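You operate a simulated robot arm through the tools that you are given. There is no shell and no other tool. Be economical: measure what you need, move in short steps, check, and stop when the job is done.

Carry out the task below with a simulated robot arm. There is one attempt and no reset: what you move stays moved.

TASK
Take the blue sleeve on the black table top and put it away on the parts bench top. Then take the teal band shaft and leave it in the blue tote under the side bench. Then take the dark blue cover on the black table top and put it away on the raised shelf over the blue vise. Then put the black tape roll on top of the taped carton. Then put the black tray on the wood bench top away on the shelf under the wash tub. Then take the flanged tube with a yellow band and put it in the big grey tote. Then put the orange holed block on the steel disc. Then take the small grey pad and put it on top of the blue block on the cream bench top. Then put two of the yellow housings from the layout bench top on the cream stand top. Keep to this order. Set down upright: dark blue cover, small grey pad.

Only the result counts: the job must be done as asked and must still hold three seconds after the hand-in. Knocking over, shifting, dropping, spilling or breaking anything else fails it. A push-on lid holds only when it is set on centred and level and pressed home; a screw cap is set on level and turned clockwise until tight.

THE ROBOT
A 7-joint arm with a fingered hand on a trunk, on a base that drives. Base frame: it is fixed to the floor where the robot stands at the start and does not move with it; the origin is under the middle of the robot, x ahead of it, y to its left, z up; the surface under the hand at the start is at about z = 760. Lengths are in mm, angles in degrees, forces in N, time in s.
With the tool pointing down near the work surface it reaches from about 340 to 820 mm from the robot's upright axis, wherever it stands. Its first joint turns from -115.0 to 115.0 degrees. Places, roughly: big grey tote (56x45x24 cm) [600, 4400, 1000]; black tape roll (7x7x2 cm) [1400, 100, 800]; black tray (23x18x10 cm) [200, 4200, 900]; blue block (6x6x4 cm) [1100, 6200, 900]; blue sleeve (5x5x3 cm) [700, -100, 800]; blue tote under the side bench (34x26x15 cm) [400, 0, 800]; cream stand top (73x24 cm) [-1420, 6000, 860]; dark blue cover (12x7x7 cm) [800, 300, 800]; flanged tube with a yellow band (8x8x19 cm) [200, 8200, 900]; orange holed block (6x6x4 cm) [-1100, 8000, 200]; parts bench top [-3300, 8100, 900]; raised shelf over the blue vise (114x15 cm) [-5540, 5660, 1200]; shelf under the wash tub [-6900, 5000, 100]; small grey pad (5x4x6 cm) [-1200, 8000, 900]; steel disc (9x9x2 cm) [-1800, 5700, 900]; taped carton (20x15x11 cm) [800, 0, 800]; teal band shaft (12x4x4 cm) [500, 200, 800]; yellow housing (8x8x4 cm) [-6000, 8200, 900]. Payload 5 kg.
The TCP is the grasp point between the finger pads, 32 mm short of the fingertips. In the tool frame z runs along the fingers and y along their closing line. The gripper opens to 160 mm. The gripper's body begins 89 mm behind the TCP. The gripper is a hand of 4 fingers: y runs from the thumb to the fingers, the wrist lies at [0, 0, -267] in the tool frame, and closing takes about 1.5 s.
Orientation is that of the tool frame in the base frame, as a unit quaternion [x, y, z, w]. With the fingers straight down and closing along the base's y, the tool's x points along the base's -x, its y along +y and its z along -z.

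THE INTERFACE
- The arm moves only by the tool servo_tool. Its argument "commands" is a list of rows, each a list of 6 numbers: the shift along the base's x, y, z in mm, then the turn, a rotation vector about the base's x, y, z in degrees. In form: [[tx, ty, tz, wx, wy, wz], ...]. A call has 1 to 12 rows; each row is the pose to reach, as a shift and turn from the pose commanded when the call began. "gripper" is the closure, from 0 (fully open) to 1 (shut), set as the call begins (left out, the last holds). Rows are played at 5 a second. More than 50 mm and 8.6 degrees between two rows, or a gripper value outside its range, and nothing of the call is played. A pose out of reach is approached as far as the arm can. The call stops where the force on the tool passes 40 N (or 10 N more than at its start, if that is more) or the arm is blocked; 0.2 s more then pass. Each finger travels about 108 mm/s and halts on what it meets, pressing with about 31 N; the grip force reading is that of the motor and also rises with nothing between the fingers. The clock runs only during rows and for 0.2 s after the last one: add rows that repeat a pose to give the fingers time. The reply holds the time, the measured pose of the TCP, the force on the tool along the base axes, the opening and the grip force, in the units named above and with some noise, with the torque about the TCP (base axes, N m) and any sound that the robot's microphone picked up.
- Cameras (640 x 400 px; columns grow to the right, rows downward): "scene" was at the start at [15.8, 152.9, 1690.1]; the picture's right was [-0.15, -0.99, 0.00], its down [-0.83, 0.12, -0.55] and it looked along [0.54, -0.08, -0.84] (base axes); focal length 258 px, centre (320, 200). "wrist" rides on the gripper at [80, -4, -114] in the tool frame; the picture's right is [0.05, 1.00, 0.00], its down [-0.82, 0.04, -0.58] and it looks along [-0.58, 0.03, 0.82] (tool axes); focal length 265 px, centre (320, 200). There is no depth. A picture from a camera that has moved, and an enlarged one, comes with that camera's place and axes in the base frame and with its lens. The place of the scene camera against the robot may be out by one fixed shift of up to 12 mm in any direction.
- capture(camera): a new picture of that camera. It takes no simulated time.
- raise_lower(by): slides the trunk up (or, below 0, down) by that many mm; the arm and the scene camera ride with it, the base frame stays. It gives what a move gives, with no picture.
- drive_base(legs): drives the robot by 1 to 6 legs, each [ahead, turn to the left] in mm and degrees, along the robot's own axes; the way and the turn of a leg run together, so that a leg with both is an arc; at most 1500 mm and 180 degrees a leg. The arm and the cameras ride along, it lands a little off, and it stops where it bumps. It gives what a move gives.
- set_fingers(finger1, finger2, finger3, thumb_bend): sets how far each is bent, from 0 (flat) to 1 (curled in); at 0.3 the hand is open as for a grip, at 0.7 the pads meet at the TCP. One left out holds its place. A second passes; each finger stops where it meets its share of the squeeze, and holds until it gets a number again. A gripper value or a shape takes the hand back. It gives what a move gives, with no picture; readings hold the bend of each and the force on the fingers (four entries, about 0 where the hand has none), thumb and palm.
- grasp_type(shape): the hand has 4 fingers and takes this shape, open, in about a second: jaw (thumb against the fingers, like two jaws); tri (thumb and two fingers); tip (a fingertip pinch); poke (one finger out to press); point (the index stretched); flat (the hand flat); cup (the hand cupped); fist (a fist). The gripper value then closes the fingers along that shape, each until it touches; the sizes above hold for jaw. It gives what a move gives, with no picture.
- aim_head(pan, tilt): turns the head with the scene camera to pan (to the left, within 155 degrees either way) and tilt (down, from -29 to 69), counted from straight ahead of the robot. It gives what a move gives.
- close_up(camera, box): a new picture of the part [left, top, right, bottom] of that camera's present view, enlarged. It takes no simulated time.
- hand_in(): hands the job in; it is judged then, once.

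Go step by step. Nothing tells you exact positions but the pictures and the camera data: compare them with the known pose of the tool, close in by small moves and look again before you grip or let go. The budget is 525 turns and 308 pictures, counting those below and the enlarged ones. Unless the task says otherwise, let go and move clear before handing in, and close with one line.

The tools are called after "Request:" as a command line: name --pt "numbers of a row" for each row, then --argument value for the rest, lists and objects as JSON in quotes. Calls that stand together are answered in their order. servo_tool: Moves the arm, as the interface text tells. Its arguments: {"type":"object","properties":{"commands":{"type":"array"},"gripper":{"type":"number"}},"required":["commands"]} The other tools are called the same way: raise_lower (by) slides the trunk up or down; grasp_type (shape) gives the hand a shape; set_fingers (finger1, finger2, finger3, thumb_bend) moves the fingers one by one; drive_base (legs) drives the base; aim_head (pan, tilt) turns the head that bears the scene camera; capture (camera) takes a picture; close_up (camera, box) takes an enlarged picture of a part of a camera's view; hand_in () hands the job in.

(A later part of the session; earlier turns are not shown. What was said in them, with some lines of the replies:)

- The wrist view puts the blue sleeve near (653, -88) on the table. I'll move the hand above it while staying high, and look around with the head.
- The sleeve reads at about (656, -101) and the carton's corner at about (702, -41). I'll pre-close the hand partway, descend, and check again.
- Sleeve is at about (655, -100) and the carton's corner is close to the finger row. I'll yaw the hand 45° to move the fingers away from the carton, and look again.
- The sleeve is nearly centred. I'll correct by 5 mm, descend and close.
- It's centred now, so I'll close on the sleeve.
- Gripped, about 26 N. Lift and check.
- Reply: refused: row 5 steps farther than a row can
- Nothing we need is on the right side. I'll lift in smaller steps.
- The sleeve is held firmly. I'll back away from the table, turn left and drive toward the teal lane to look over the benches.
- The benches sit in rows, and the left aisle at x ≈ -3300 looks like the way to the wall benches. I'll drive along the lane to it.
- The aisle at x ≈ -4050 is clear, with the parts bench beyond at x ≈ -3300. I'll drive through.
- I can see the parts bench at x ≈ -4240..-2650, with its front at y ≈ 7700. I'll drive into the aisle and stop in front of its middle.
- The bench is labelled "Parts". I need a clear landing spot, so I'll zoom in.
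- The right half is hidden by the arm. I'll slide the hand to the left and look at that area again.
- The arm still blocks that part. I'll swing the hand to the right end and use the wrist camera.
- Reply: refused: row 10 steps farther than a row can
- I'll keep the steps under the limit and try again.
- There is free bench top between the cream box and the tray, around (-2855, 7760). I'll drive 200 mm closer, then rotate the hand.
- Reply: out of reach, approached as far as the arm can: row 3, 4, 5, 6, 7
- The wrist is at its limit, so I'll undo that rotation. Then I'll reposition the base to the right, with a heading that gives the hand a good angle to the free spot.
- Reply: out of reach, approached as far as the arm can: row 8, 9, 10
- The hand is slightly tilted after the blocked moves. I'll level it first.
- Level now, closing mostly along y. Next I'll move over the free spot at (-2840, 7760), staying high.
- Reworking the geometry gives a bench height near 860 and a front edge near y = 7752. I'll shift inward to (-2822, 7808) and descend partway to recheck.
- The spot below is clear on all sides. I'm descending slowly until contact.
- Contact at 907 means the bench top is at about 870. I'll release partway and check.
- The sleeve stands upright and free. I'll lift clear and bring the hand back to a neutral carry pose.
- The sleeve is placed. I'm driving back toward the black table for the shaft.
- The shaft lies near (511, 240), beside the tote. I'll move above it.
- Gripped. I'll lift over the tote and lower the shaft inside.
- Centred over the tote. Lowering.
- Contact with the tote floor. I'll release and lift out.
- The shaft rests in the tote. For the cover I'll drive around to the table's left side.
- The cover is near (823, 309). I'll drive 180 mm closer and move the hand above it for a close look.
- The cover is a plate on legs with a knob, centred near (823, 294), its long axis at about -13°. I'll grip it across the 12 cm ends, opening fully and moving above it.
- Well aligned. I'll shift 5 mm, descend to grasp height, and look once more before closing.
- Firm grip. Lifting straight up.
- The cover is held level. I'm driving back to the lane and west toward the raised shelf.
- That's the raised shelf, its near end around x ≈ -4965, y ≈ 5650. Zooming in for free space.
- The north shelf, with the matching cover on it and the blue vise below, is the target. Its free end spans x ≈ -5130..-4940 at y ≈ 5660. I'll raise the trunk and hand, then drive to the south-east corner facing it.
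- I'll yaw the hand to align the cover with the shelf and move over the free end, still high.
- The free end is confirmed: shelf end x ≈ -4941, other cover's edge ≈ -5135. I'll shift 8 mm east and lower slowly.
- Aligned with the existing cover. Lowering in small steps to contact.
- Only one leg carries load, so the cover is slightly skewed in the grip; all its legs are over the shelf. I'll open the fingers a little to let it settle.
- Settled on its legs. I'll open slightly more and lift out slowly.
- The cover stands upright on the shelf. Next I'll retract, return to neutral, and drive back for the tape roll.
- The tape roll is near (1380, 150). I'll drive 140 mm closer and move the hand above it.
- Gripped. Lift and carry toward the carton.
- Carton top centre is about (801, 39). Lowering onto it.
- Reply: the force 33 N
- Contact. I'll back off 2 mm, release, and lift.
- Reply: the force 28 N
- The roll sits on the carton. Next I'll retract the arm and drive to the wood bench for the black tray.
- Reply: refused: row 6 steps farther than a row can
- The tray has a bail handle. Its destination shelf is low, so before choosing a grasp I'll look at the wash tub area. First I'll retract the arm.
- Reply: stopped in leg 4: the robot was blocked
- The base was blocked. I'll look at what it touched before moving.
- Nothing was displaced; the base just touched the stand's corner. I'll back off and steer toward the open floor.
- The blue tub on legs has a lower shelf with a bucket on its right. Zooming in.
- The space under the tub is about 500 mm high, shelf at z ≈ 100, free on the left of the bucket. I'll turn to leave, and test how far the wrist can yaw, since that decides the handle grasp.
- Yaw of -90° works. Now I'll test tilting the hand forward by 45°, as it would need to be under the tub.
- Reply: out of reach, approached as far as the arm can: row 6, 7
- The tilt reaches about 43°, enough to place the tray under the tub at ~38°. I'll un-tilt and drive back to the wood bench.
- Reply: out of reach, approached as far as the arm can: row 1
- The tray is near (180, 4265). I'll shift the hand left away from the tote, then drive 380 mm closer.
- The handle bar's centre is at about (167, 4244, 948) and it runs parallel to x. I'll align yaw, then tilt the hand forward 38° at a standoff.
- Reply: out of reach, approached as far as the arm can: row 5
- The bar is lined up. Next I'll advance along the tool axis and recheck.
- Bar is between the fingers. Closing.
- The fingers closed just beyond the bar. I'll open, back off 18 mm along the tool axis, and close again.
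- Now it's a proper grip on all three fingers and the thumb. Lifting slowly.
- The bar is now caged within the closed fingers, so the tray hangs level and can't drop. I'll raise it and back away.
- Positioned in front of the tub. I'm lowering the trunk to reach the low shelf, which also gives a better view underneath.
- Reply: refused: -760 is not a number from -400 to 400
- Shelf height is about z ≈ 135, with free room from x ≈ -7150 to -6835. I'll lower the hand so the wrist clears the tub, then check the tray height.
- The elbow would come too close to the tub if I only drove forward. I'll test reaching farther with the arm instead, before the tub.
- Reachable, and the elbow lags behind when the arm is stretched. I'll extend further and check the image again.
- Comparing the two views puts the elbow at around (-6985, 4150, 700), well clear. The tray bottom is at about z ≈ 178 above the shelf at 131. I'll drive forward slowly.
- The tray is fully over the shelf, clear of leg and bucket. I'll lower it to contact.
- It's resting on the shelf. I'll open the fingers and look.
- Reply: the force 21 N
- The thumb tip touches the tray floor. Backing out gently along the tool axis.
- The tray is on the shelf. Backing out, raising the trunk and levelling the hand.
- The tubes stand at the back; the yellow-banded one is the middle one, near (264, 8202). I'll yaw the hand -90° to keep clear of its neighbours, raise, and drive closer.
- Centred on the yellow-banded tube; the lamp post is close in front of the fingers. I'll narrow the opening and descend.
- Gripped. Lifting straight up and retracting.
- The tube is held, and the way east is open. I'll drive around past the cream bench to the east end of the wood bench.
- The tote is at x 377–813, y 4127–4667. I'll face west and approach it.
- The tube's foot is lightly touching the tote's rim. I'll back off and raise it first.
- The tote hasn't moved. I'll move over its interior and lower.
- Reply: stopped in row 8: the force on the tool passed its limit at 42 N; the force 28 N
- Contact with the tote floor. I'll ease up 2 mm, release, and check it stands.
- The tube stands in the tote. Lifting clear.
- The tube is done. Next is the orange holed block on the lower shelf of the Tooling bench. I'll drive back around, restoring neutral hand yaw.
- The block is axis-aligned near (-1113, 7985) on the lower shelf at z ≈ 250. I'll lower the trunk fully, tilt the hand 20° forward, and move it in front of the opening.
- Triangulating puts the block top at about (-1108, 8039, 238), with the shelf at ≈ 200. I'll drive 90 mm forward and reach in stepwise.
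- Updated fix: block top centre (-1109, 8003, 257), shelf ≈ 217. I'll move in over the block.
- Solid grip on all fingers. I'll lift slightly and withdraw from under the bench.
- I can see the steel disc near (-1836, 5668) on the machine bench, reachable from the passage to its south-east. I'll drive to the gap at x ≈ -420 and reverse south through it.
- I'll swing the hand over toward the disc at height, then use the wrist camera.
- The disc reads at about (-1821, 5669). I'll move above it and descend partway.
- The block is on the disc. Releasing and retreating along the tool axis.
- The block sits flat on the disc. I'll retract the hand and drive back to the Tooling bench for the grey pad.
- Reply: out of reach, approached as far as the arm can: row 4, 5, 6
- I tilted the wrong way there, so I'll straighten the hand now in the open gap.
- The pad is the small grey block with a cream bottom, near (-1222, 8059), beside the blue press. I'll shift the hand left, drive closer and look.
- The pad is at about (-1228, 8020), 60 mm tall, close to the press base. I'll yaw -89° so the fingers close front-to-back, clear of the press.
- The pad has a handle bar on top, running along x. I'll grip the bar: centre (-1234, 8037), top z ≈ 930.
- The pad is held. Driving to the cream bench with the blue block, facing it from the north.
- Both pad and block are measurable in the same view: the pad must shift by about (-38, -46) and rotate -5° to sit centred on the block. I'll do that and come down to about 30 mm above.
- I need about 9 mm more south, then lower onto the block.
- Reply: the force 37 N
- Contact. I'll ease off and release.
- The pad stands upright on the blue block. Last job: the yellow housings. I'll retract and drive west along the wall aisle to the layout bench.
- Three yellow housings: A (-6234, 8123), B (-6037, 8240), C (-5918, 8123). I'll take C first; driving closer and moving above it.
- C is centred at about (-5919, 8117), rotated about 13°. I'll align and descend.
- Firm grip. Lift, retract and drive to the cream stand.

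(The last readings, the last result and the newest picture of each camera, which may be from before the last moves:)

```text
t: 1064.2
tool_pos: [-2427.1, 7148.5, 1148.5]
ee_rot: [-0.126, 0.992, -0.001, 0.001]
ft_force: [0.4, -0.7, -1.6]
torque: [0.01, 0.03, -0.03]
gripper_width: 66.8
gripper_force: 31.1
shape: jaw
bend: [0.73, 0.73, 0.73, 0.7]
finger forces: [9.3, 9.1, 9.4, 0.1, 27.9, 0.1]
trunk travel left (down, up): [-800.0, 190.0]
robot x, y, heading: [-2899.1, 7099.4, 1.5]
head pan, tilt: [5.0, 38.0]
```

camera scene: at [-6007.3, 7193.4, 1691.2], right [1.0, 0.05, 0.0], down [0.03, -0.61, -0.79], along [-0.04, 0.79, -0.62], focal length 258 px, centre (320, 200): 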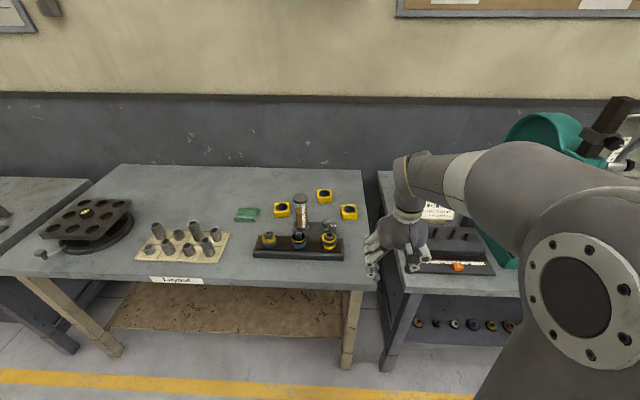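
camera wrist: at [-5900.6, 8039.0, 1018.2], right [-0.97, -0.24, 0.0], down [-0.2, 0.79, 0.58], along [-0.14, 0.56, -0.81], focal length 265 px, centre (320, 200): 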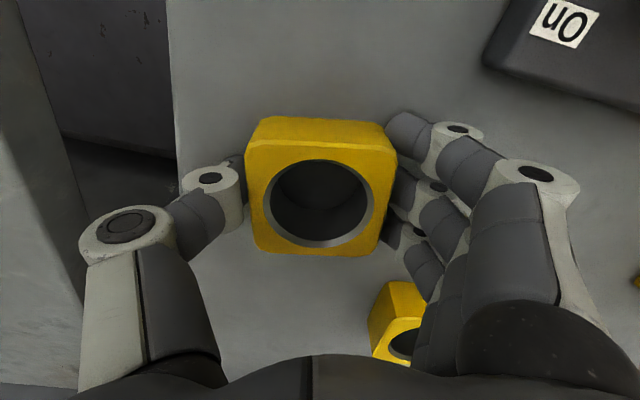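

Request:
drive_base --legs '[[0, -5], [1470, 0], [0, -87]]'

Request:
aim_head --pan 12 --tilt 38

Request:
capture --camera "scene"

Request:
capture --camera "wrist"

```text
t: 1075.7
tool_pos: [-1361.0, 6560.5, 1148.3]
ee_rot: [0.597, 0.802, -0.002, 0.001]
ft_force: [-0.2, -0.9, -1.9]
torque: [-0.01, -0.03, 0.03]
gripper_width: 66.5
gripper_force: 31.1
shape: jaw
bend: [0.73, 0.73, 0.73, 0.7]
finger forces: [9.4, 9.3, 9.4, 0.0, 27.7, 0.0]
trunk travel left (down, up): [-800.0, 190.0]
robot x, y, heading: [-1428.7, 7034.4, -86.5]
head pan, tilt: [5.0, 38.0]
```

```text
t: 1076.4
tool_pos: [-1360.9, 6561.4, 1148.1]
ee_rot: [0.597, 0.802, -0.001, 0.0]
ft_force: [0.3, 0.8, -2.5]
torque: [0.01, 0.02, 0.01]
gripper_width: 66.5
gripper_force: 30.1
shape: jaw
bend: [0.73, 0.73, 0.73, 0.7]
finger forces: [9.3, 9.3, 9.4, 0.1, 27.8, 0.0]
trunk travel left (down, up): [-800.0, 190.0]
robot x, y, heading: [-1428.5, 7033.6, -86.6]
head pan, tilt: [12.0, 38.0]
```

```text
118 pictures are left
camera scene: at [-1246.5, 7025.7, 1691.1], right [-0.96, -0.27, 0.0], down [-0.16, 0.59, -0.79], along [0.21, -0.76, -0.62], focal length 258 px, centre (320, 200)
```

scene: 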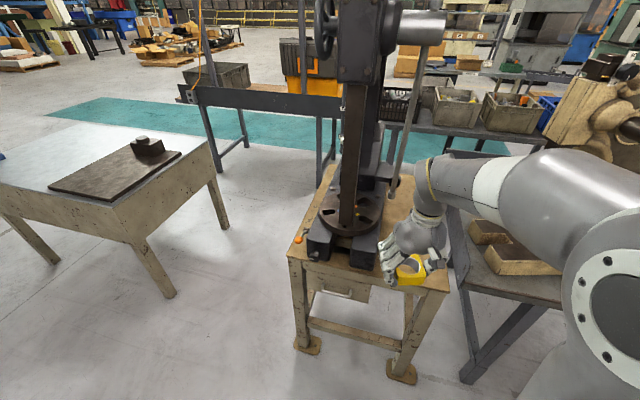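

```text
117 pictures are left
camera wrist: at [-1387.2, 6636.5, 1261.8], right [0.94, 0.34, 0.0], down [0.28, -0.77, 0.58], along [0.19, -0.55, -0.81], focal length 265 px, centre (320, 200)
```

wrist: 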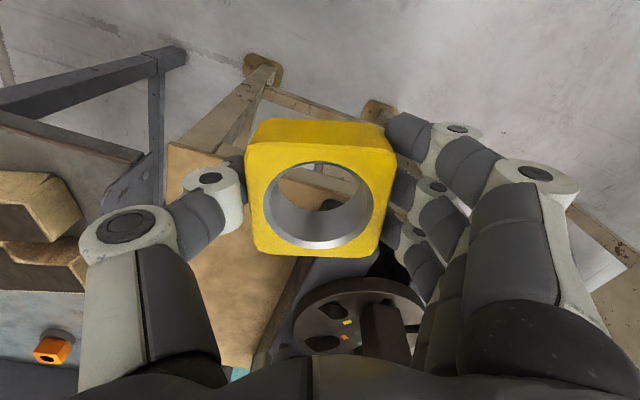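

The free strip of the cream stand spans x ≈ -1552..-1290 with the press to its right. I'll drive 130 mm closer and move over (-1430, 6210), aligning with the stand.

Request:
drive_base --legs '[[130, 0]]'

Request:
servo_tool --pt "-30 -5 0 0 0 -5" --pt "-60 -20 0 0 0 -10" --pt "-80 -55 0 0 0 -15" --pt "-80 -100 0 0 0 -16.7" --pt "-80 -145 0 0 0 -16.7" --pt "-80 -190 0 0 0 -16.7" --pt "-80 -221 0 0 0 -16.7" --pt "-80 -221 0 0 0 -16.7"

Request:
capture --camera "wrist"

Request:
capture --camera "scene"

```text
t: 1077.6
tool_pos: [-1353.5, 6430.7, 1147.5]
ee_rot: [0.598, 0.802, -0.001, 0.001]
ft_force: [-0.2, -0.5, -2.4]
torque: [0.06, 0.02, 0.04]
gripper_width: 66.5
gripper_force: 31.3
shape: jaw
bend: [0.73, 0.73, 0.73, 0.7]
finger forces: [9.3, 9.1, 9.4, 0.0, 27.7, 0.0]
trunk travel left (down, up): [-800.0, 190.0]
robot x, y, heading: [-1418.9, 6902.9, -86.7]
head pan, tilt: [12.0, 38.0]
```

```text
t: 1079.4
tool_pos: [-1437.1, 6212.8, 1148.8]
ee_rot: [0.708, 0.707, -0.002, 0.001]
ft_force: [0.1, 0.6, -3.2]
torque: [0.01, -0.02, -0.01]
gripper_width: 66.5
gripper_force: 30.8
shape: jaw
bend: [0.73, 0.73, 0.73, 0.7]
finger forces: [9.4, 9.2, 9.4, 0.0, 27.9, 0.0]
trunk travel left (down, up): [-800.0, 190.0]
robot x, y, heading: [-1421.1, 6901.7, -86.7]
head pan, tilt: [12.0, 38.0]
```

```text
116 pictures are left
camera wrist: at [-1440.6, 6292.8, 1262.1], right [1.0, 0.05, 0.0], down [0.04, -0.81, 0.58], along [0.03, -0.58, -0.81], focal length 265 px, centre (320, 200)
```

wrist: 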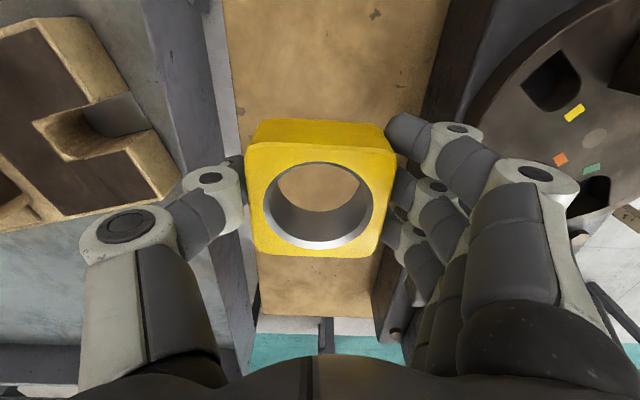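

```text
115 pictures are left
camera scene: at [-1238.6, 6895.6, 1691.1], right [-0.96, -0.27, 0.0], down [-0.16, 0.59, -0.79], along [0.21, -0.76, -0.62], focal length 258 px, centre (320, 200)
```

scene: 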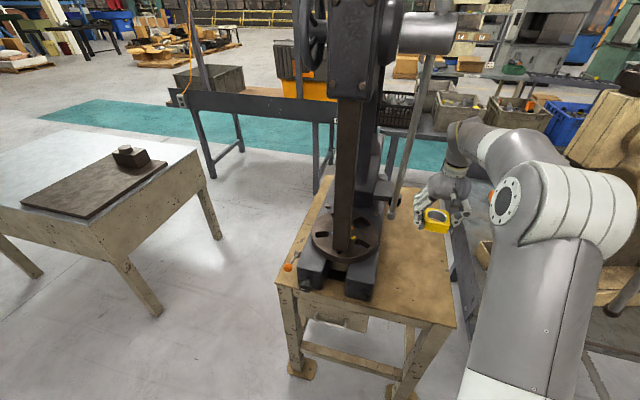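

Strip is x -1563..-1291, so the housing is centred over it. I'm lowering it.

Request:
servo_tool --pt "8 0 -45 0 0 0" --pt "8 0 -90 0 0 0" --pt "8 0 -135 0 0 0" --pt "8 0 -180 0 0 0" --pt "8 0 -215 0 0 0" --pt "8 0 -230 0 0 0" --pt "8 0 -230 0 0 0"

Request:
servo_tool --pt "0 0 -5 0 0 0" --pt "0 0 -9 0 0 0" --pt "0 0 -13 0 0 0" --pt "0 0 -17 0 0 0" --pt "0 0 -20 0 0 0" --pt "0 0 -23 0 0 0" --pt "0 0 -26 0 0 0"

Request:
capture --camera "wrist"

```text
t: 1081.0
tool_pos: [-1427.4, 6211.0, 917.1]
ee_rot: [0.708, 0.706, -0.002, 0.001]
ft_force: [-0.1, -0.1, -3.0]
torque: [0.01, -0.03, 0.03]
gripper_width: 66.4
gripper_force: 30.6
shape: jaw
bend: [0.73, 0.73, 0.73, 0.7]
finger forces: [9.2, 9.3, 9.5, 0.0, 27.9, 0.0]
trunk travel left (down, up): [-800.0, 190.0]
robot x, y, heading: [-1420.6, 6903.8, -86.5]
head pan, tilt: [12.0, 38.0]
```

```text
t: 1082.6
tool_pos: [-1426.2, 6210.7, 893.7]
ee_rot: [0.708, 0.707, -0.003, 0.001]
ft_force: [-0.5, 0.7, 8.3]
torque: [0.02, -0.02, -0.04]
gripper_width: 66.6
gripper_force: 30.5
shape: jaw
bend: [0.73, 0.73, 0.73, 0.7]
finger forces: [10.0, 9.8, 9.8, 0.1, 30.3, 0.0]
trunk travel left (down, up): [-800.0, 190.0]
robot x, y, heading: [-1421.2, 6901.7, -86.7]
head pan, tilt: [12.0, 38.0]
```

```text
114 pictures are left
camera wrist: at [-1429.4, 6290.1, 1007.4], right [1.0, 0.05, 0.0], down [0.04, -0.81, 0.58], along [0.03, -0.58, -0.81], focal length 265 px, centre (320, 200)
```

wrist: 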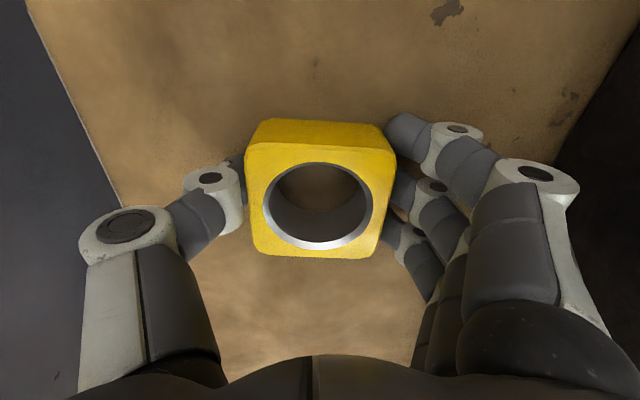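

Contact on the stand. Release and lift.

Request:
servo_tool --pt "0 0 0 0 0 0" --pt "0 0 0 0 0 0" --pt "0 0 0 0 0 0" --pt "0 0 0 0 0 0" --pt "0 0 30 0 0 0" --pt "0 0 75 0 0 0" --pt "0 0 120 0 0 0" --pt "0 0 165 0 0 0" --pt "0 0 210 0 0 0" --pt "0 40 240 0 0 0" --pt "0 85 250 0 0 0" --gripper 0.32

Request:
capture --camera "wrist"

```text
t: 1085.0
tool_pos: [-1429.7, 6296.1, 1142.1]
ee_rot: [0.708, 0.706, -0.002, 0.0]
ft_force: [-0.3, 0.1, -1.5]
torque: [-0.05, 0.04, -0.02]
gripper_width: 108.2
gripper_force: 0.0
shape: jaw
bend: [0.68, 0.68, 0.68, 0.65]
finger forces: [0.0, 0.0, 0.0, 0.0, 0.0, 0.0]
trunk travel left (down, up): [-800.0, 190.0]
robot x, y, heading: [-1413.4, 6903.7, -86.6]
head pan, tilt: [12.0, 38.0]
```

```text
113 pictures are left
camera wrist: at [-1432.8, 6375.9, 1255.1], right [1.0, 0.05, 0.0], down [0.04, -0.81, 0.58], along [0.03, -0.58, -0.81], focal length 265 px, centre (320, 200)
```

wrist: 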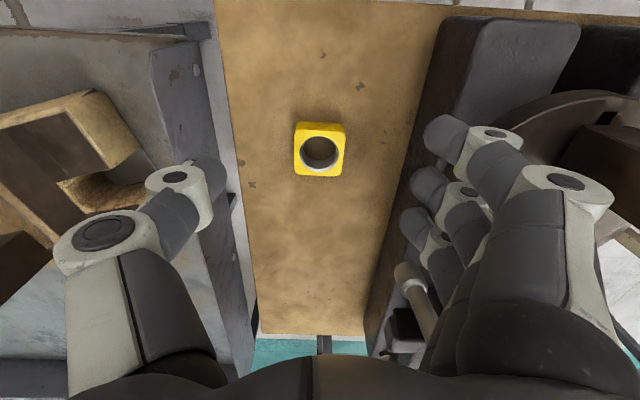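

Housing 1 is placed. I'll back off and drive for the second one.

Request:
servo_tool --pt "0 45 0 0 0 0" --pt "0 90 0 0 0 0" --pt "0 130 0 0 0 0"

Request:
drive_base --legs '[[-140, 0], [0, -93], [1500, 0], [1500, 0]]'

```text
t: 1085.8
tool_pos: [-1427.2, 6427.4, 1140.7]
ee_rot: [0.708, 0.707, -0.001, 0.0]
ft_force: [0.2, 0.8, -0.2]
torque: [-0.01, -0.01, -0.02]
gripper_width: 108.4
gripper_force: 0.0
shape: jaw
bend: [0.68, 0.68, 0.68, 0.65]
finger forces: [0.0, 0.0, 0.0, 0.1, 0.0, 0.0]
trunk travel left (down, up): [-800.0, 190.0]
robot x, y, heading: [-1423.9, 6901.1, -86.7]
head pan, tilt: [12.0, 38.0]
```

```text
t: 1105.3
tool_pos: [-4925.1, 7121.2, 1139.8]
ee_rot: [1.0, -0.024, -0.001, -0.001]
ft_force: [0.7, 0.3, -0.3]
torque: [-0.01, -0.02, 0.03]
gripper_width: 108.4
gripper_force: 0.0
shape: jaw
bend: [0.68, 0.68, 0.68, 0.65]
finger forces: [0.0, 0.1, 0.0, 0.1, 0.0, 0.0]
trunk travel left (down, up): [-800.0, 190.0]
robot x, y, heading: [-4443.8, 7091.3, -179.2]
head pan, tilt: [12.0, 38.0]
```

Request:
drive_base --legs '[[1500, 0], [230, 0], [0, -90.5], [300, 0]]'

Request:
capture --camera "wrist"

Request:
aim_head --pan 5 --tilt 42

Request:
capture --camera "scene"

```text
t: 1119.6
tool_pos: [-6114.5, 7862.7, 1140.8]
ee_rot: [-0.671, 0.741, 0.001, 0.001]
ft_force: [-0.1, 0.9, -0.1]
torque: [-0.03, 0.01, 0.01]
gripper_width: 108.6
gripper_force: 0.0
shape: jaw
bend: [0.68, 0.68, 0.68, 0.65]
finger forces: [0.0, 0.0, 0.0, 0.0, 0.0, 0.1]
trunk travel left (down, up): [-800.0, 190.0]
robot x, y, heading: [-6164.9, 7385.4, 87.7]
head pan, tilt: [12.0, 38.0]
```

```text
112 pictures are left
camera wrist: at [-6118.4, 7780.7, 1253.2], right [-1.0, 0.05, 0.0], down [0.04, 0.81, 0.58], along [0.03, 0.58, -0.82], focal length 265 px, centre (320, 200)
```

wrist: 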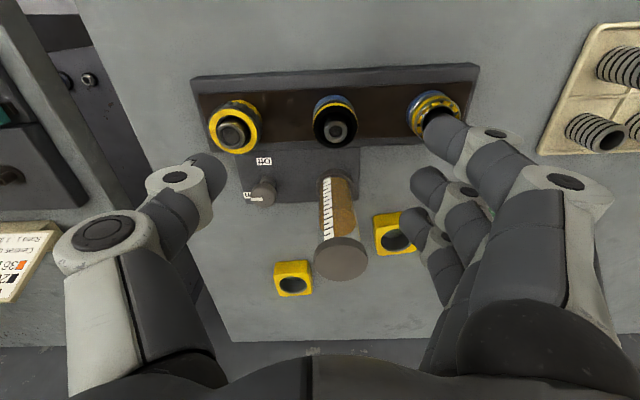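

```text
t: 1120.3
tool_pos: [-6113.8, 7862.4, 1140.9]
ee_rot: [-0.672, 0.741, 0.0, 0.001]
ft_force: [0.4, 0.8, -0.1]
torque: [0.03, -0.01, 0.01]
gripper_width: 108.4
gripper_force: 0.0
shape: jaw
bend: [0.68, 0.68, 0.68, 0.65]
finger forces: [0.0, 0.0, 0.0, 0.0, 0.1, 0.1]
trunk travel left (down, up): [-800.0, 190.0]
robot x, y, heading: [-6165.9, 7386.1, 87.7]
head pan, tilt: [5.0, 42.0]
```

```text
111 pictures are left
camera scene: at [-6323.5, 7421.0, 1685.2], right [1.0, 0.05, 0.0], down [0.03, -0.67, -0.74], along [-0.04, 0.74, -0.67], focal length 258 px, centre (320, 200)
```

scene: 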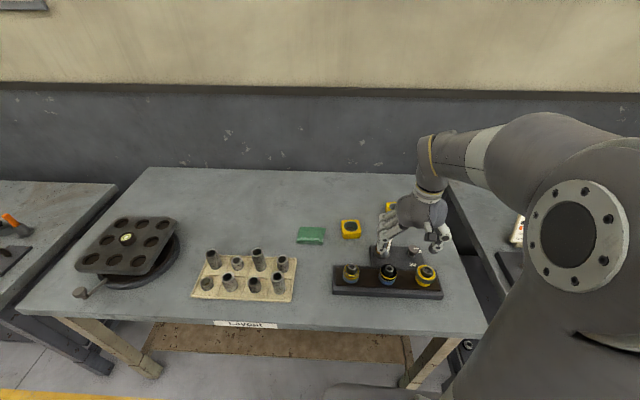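

Request:
servo_tool --pt "-40 0 10 0 0 0" --pt "-80 10 10 0 0 0" --pt "-110 40 10 0 0 0" --pt "-120 85 10 0 0 0" --pt "-120 130 10 0 0 0" --pt "-120 175 10 0 0 0" --pt "-120 220 10 0 0 0" --pt "-120 238 10 0 0 0" --pt "-120 238 10 0 0 0"

Request:
capture --camera "wrist"

```text
t: 1122.3
tool_pos: [-6237.0, 8099.3, 1147.8]
ee_rot: [-0.672, 0.74, 0.0, 0.001]
ft_force: [0.3, -0.6, -0.2]
torque: [0.01, 0.0, 0.03]
gripper_width: 108.6
gripper_force: 0.0
shape: jaw
bend: [0.68, 0.68, 0.68, 0.65]
finger forces: [0.0, 0.0, 0.0, 0.0, 0.0, 0.1]
trunk travel left (down, up): [-800.0, 190.0]
robot x, y, heading: [-6167.0, 7387.1, 87.8]
head pan, tilt: [5.0, 42.0]
```

```text
110 pictures are left
camera wrist: at [-6240.6, 8017.3, 1261.9], right [-1.0, 0.05, 0.0], down [0.04, 0.81, 0.58], along [0.03, 0.58, -0.82], focal length 265 px, centre (320, 200)
```

wrist: 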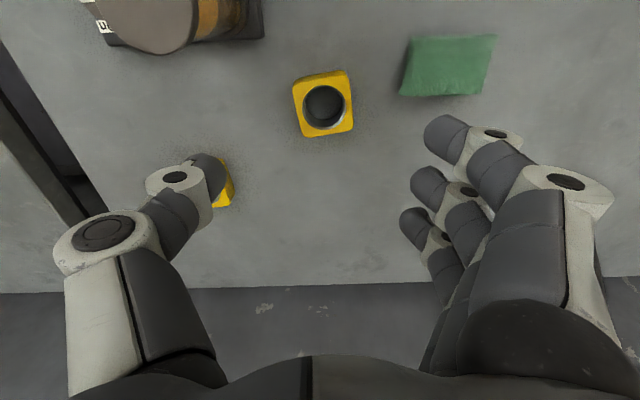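

Request:
servo_tool --pt "-1 6 -40 0 0 5" --pt "-2 12 -80 0 0 10" --pt "-2 19 -120 0 0 14.4" --pt "-2 19 -160 0 0 14.4" --pt "-2 19 -190 0 0 14.4" --pt "-2 19 -190 0 0 14.4"

Request:
capture --camera "wrist"

```text
t: 1123.7
tool_pos: [-6233.7, 8117.0, 961.3]
ee_rot: [0.759, -0.651, -0.001, -0.001]
ft_force: [-0.1, -0.8, 0.1]
torque: [0.01, 0.02, 0.01]
gripper_width: 108.3
gripper_force: 0.0
shape: jaw
bend: [0.68, 0.68, 0.68, 0.65]
finger forces: [0.0, 0.1, 0.0, 0.0, 0.0, 0.0]
trunk travel left (down, up): [-800.0, 190.0]
robot x, y, heading: [-6166.2, 7382.4, 88.0]
head pan, tilt: [5.0, 42.0]
```

```text
109 pictures are left
camera wrist: at [-6218.2, 8038.1, 1074.0], right [-0.98, -0.2, 0.0], down [-0.17, 0.8, 0.58], along [-0.12, 0.57, -0.81], focal length 265 px, centre (320, 200)
```

wrist: 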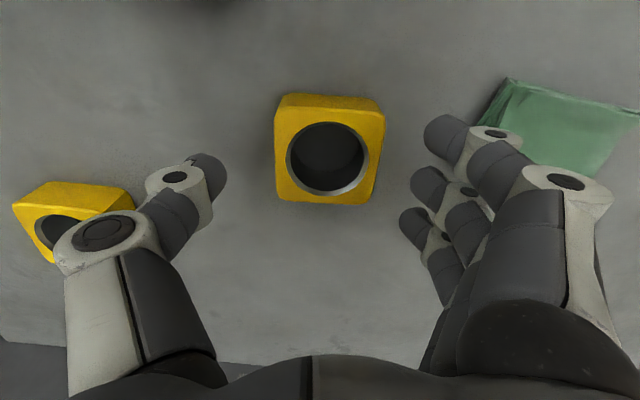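

Request:
servo_tool --pt "-5 -1 -20 0 0 0" --pt "-5 -1 -40 0 0 0" --pt "-5 -1 -50 0 0 0" --pt "-5 -1 -56 0 0 0" --pt "-5 -1 -56 0 0 0"

Request:
servo_tool --pt "0 0 0 0 0 0" --pt "0 0 0 0 0 0" --pt "0 0 0 0 0 0" --pt "0 0 0 0 0 0" --pt "0 0 0 0 0 0" --pt "0 0 0 0 0 0" --pt "0 0 0 0 0 0" --gripper 1.0

Request:
capture --camera "wrist"

```text
t: 1124.9
tool_pos: [-6239.0, 8117.3, 903.5]
ee_rot: [0.759, -0.651, 0.0, -0.002]
ft_force: [0.5, 0.6, 0.3]
torque: [0.05, 0.02, -0.02]
gripper_width: 108.5
gripper_force: 0.0
shape: jaw
bend: [0.68, 0.68, 0.68, 0.65]
finger forces: [0.1, 0.0, 0.1, 0.0, 0.1, 0.0]
trunk travel left (down, up): [-800.0, 190.0]
robot x, y, heading: [-6165.9, 7383.5, 87.7]
head pan, tilt: [5.0, 42.0]
```

```text
t: 1126.5
tool_pos: [-6240.6, 8117.6, 904.3]
ee_rot: [0.759, -0.651, 0.0, -0.001]
ft_force: [0.3, -0.5, 0.0]
torque: [-0.01, 0.03, -0.01]
gripper_width: 66.8
gripper_force: 30.8
shape: jaw
bend: [0.73, 0.73, 0.73, 0.7]
finger forces: [9.4, 9.3, 9.3, 0.1, 27.9, 0.1]
trunk travel left (down, up): [-800.0, 190.0]
robot x, y, heading: [-6164.4, 7385.0, 88.0]
head pan, tilt: [5.0, 42.0]
```

```text
108 pictures are left
camera wrist: at [-6223.2, 8037.6, 1017.9], right [-0.98, -0.2, 0.0], down [-0.17, 0.8, 0.58], along [-0.12, 0.57, -0.82], focal length 265 px, centre (320, 200)
```

wrist: 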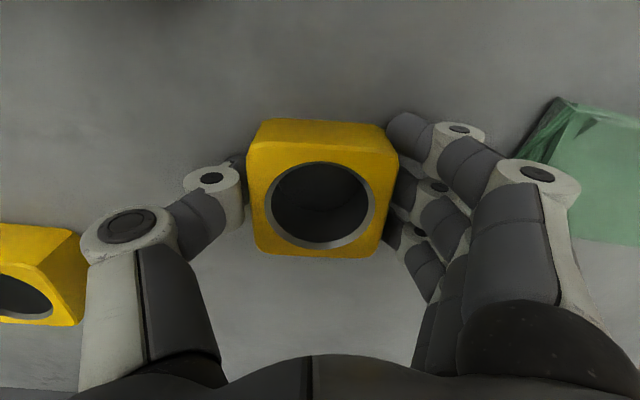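

Firm grip. I'll lift, retract along the west side of the cylinder, and drive back.

Request:
servo_tool --pt "0 0 15 0 0 0" --pt "0 0 50 0 0 0" --pt "0 0 95 0 0 0" --pt "0 0 140 0 0 0" --pt "0 0 185 0 0 0" --pt "0 0 230 0 0 0" --pt "0 0 265 0 0 0" --pt "15 -45 265 0 0 0" --pt "30 -90 265 0 0 0" --pt "45 -135 265 0 0 0" --pt "60 -180 265 0 0 0" --pt "75 -225 265 0 0 0"

Request:
drive_base --legs '[[-310, 0], [0, -88], [1500, 0], [1500, 0]]'

```text
t: 1129.1
tool_pos: [-6166.6, 7890.6, 1171.2]
ee_rot: [0.759, -0.651, -0.001, -0.002]
ft_force: [0.0, -0.5, -3.9]
torque: [0.01, 0.0, -0.02]
gripper_width: 66.5
gripper_force: 30.9
shape: jaw
bend: [0.73, 0.73, 0.73, 0.7]
finger forces: [9.4, 9.2, 9.3, 0.0, 28.0, 0.1]
trunk travel left (down, up): [-800.0, 190.0]
robot x, y, heading: [-6167.3, 7384.4, 87.9]
head pan, tilt: [5.0, 42.0]
```

```text
t: 1149.3
tool_pos: [-2572.1, 7073.4, 1170.8]
ee_rot: [-0.083, 0.997, -0.002, 0.001]
ft_force: [0.2, -0.5, -2.7]
torque: [-0.06, 0.03, 0.01]
gripper_width: 66.5
gripper_force: 31.1
shape: jaw
bend: [0.73, 0.73, 0.73, 0.7]
finger forces: [9.2, 9.3, 9.3, 0.1, 27.9, 0.0]
trunk travel left (down, up): [-800.0, 190.0]
robot x, y, heading: [-3081.3, 7068.2, -1.3]
head pan, tilt: [5.0, 42.0]
```

Request:
drive_base --legs '[[1450, 0], [190, 0], [0, -88.7]]'

Request:
capture --camera "wrist"

```text
t: 1161.5
tool_pos: [-1409.3, 6531.0, 1170.3]
ee_rot: [0.631, 0.776, -0.001, -0.001]
ft_force: [-0.4, 0.0, -2.8]
torque: [0.03, -0.02, -0.02]
gripper_width: 66.4
gripper_force: 31.1
shape: jaw
bend: [0.73, 0.73, 0.73, 0.7]
finger forces: [9.2, 9.2, 9.3, 0.0, 27.9, 0.0]
trunk travel left (down, up): [-800.0, 190.0]
robot x, y, heading: [-1433.6, 7038.0, -89.5]
head pan, tilt: [5.0, 42.0]
```

```text
107 pictures are left
camera wrist: at [-1429.9, 6608.6, 1283.7], right [0.97, 0.25, 0.0], down [0.21, -0.79, 0.58], along [0.15, -0.56, -0.82], focal length 265 px, centre (320, 200)
```

wrist: 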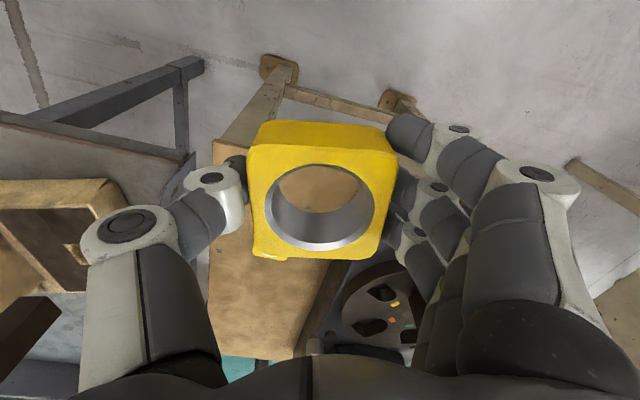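

Request:
drive_base --legs '[[130, 0]]'

Request:
servo_tool --pt "-6 -20 0 0 0 -4" --pt "-12 -40 0 0 0 -8" --pt "-19 -60 0 0 0 -11.8" --pt "-19 -80 -30 0 0 -11.8" --pt "-19 -80 -75 0 0 -11.8" --pt "-19 -80 -120 0 0 -11.8" --pt "-19 -80 -160 0 0 -11.8" --pt "-19 -80 -160 0 0 -11.8"

Request:
capture --camera "wrist"

Request:
aim_head --pan 10 --tilt 45

Request:
capture --camera "scene"

```text
t: 1162.7
tool_pos: [-1406.9, 6398.8, 1168.7]
ee_rot: [0.631, 0.776, 0.0, 0.001]
ft_force: [0.7, -0.8, -2.5]
torque: [0.04, -0.01, -0.01]
gripper_width: 66.7
gripper_force: 31.0
shape: jaw
bend: [0.73, 0.73, 0.73, 0.7]
finger forces: [9.3, 9.3, 9.2, 0.1, 27.8, 0.1]
trunk travel left (down, up): [-800.0, 190.0]
robot x, y, heading: [-1436.7, 6908.8, -89.4]
head pan, tilt: [5.0, 42.0]
```

```text
t: 1164.5
tool_pos: [-1425.5, 6319.3, 1011.0]
ee_rot: [0.708, 0.706, -0.002, 0.0]
ft_force: [0.3, 0.1, -2.6]
torque: [0.02, 0.0, 0.0]
gripper_width: 66.2
gripper_force: 30.3
shape: jaw
bend: [0.73, 0.73, 0.73, 0.7]
finger forces: [9.3, 9.3, 9.4, 0.0, 27.8, 0.0]
trunk travel left (down, up): [-800.0, 190.0]
robot x, y, heading: [-1433.7, 6909.0, -89.0]
head pan, tilt: [5.0, 42.0]
```

```text
106 pictures are left
camera wrist: at [-1428.6, 6398.7, 1124.7], right [1.0, 0.05, 0.0], down [0.04, -0.81, 0.58], along [0.03, -0.58, -0.82], focal length 265 px, centre (320, 200)
```

wrist: 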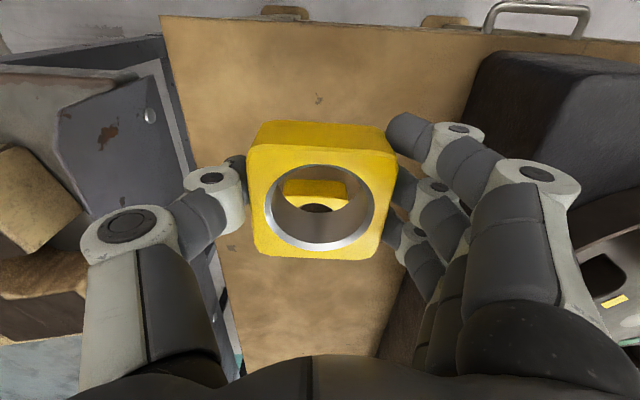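

```text
t: 1165.2
tool_pos: [-1425.6, 6318.9, 1012.0]
ee_rot: [0.707, 0.707, -0.002, 0.0]
ft_force: [0.4, -1.8, -2.4]
torque: [0.02, 0.0, 0.01]
gripper_width: 66.4
gripper_force: 30.9
shape: jaw
bend: [0.73, 0.73, 0.73, 0.7]
finger forces: [9.2, 9.2, 9.4, 0.0, 27.8, 0.0]
trunk travel left (down, up): [-800.0, 190.0]
robot x, y, heading: [-1435.6, 6905.0, -89.4]
head pan, tilt: [10.0, 45.0]
```

```text
105 pictures are left
camera scene: at [-1255.9, 6894.5, 1680.9], right [-0.98, -0.19, 0.0], down [-0.13, 0.69, -0.71], along [0.13, -0.69, -0.71], focal length 258 px, centre (320, 200)
```

scene: 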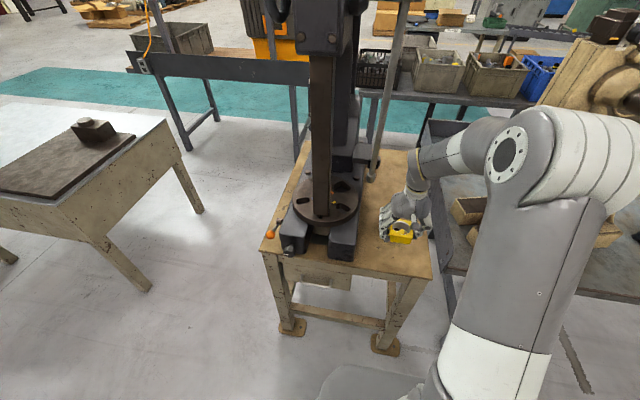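

Request:
servo_tool --pt "-3 2 -40 0 0 0" --pt "-3 2 -80 0 0 0" --pt "-3 2 -95 0 0 0" --pt "-3 2 -103 0 0 0" --pt "-3 2 -108 0 0 0" --pt "-3 2 -112 0 0 0" --pt "-3 2 -115 0 0 0" --pt "-3 2 -118 0 0 0"

Request:
capture --camera "wrist"

```text
t: 1167.0
tool_pos: [-1430.0, 6322.0, 894.1]
ee_rot: [0.708, 0.706, -0.002, 0.002]
ft_force: [0.5, 2.2, 18.0]
torque: [0.19, -0.25, -0.06]
gripper_width: 66.1
gripper_force: 31.0
shape: jaw
bend: [0.73, 0.73, 0.73, 0.7]
finger forces: [13.9, 11.2, 10.1, 0.0, 31.1, 0.0]
trunk travel left (down, up): [-800.0, 190.0]
robot x, y, heading: [-1434.5, 6906.7, -89.4]
head pan, tilt: [10.0, 45.0]
```

```text
104 pictures are left
camera wrist: at [-1433.0, 6401.8, 1006.9], right [1.0, 0.05, 0.0], down [0.04, -0.81, 0.58], along [0.03, -0.58, -0.81], focal length 265 px, centre (320, 200)
```

wrist: 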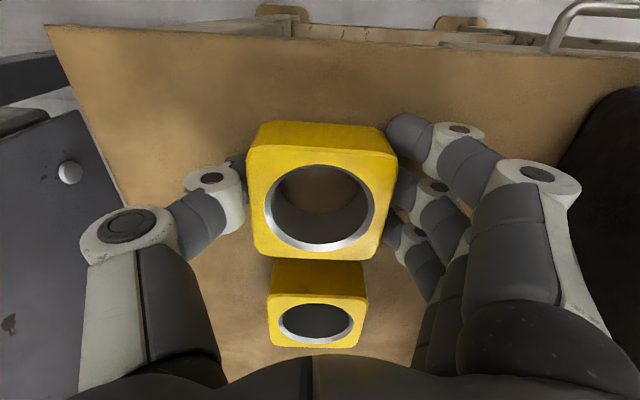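

In contact with a clear gap to the first housing. Release and lift.

Request:
servo_tool --pt "0 0 1 0 0 0" --pt "0 0 1 0 0 0" --pt "0 0 1 0 0 0" --pt "0 0 1 0 0 0" --pt "0 0 30 0 0 0" --pt "0 0 75 0 0 0" --pt "0 0 120 0 0 0" --pt "0 0 165 0 0 0" --pt "0 0 210 0 0 0" --pt "0 40 235 0 0 0" --pt "0 85 240 0 0 0" --pt "0 85 240 0 0 0" --gripper 0.34

Request:
capture --camera "wrist"

Request:
capture --camera "scene"

```text
t: 1169.6
tool_pos: [-1426.2, 6407.4, 1130.2]
ee_rot: [0.708, 0.707, -0.002, 0.0]
ft_force: [-0.9, -1.1, 0.4]
torque: [0.02, 0.03, -0.01]
gripper_width: 105.2
gripper_force: 0.0
shape: jaw
bend: [0.69, 0.69, 0.69, 0.66]
finger forces: [0.0, 0.0, 0.0, 0.1, 0.1, 0.1]
trunk travel left (down, up): [-800.0, 190.0]
robot x, y, heading: [-1431.3, 6905.0, -89.1]
head pan, tilt: [10.0, 45.0]
```

```text
103 pictures are left
camera wrist: at [-1429.4, 6486.4, 1243.6], right [1.0, 0.05, 0.0], down [0.04, -0.81, 0.58], along [0.03, -0.58, -0.82], focal length 265 px, centre (320, 200)
```

wrist: 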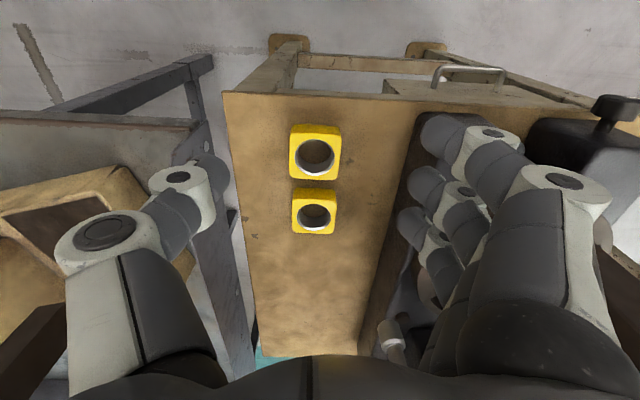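

```text
102 pictures are left
camera scene: at [-1256.0, 6894.0, 1680.8], right [-0.98, -0.19, 0.0], down [-0.13, 0.69, -0.71], along [0.13, -0.69, -0.71], focal length 258 px, centre (320, 200)
```

scene: 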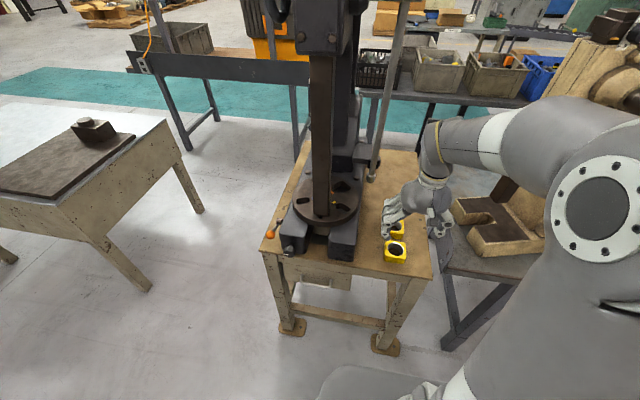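

Both housings are on the cream stand, the hand is clear, and every item has been placed in order. Handing in.

Request:
hand_in

```text
The job is handed in.
```

I did all nine steps in order and handed the job in. One thing is uncertain: I put the teal band shaft in the blue tote on the black table. That tote matches the listed position and size, but it isn't visibly under a bench. The dark blue cover and the small grey pad were set down upright. The base touched the corner of a stand once while driving, and nothing visibly moved.
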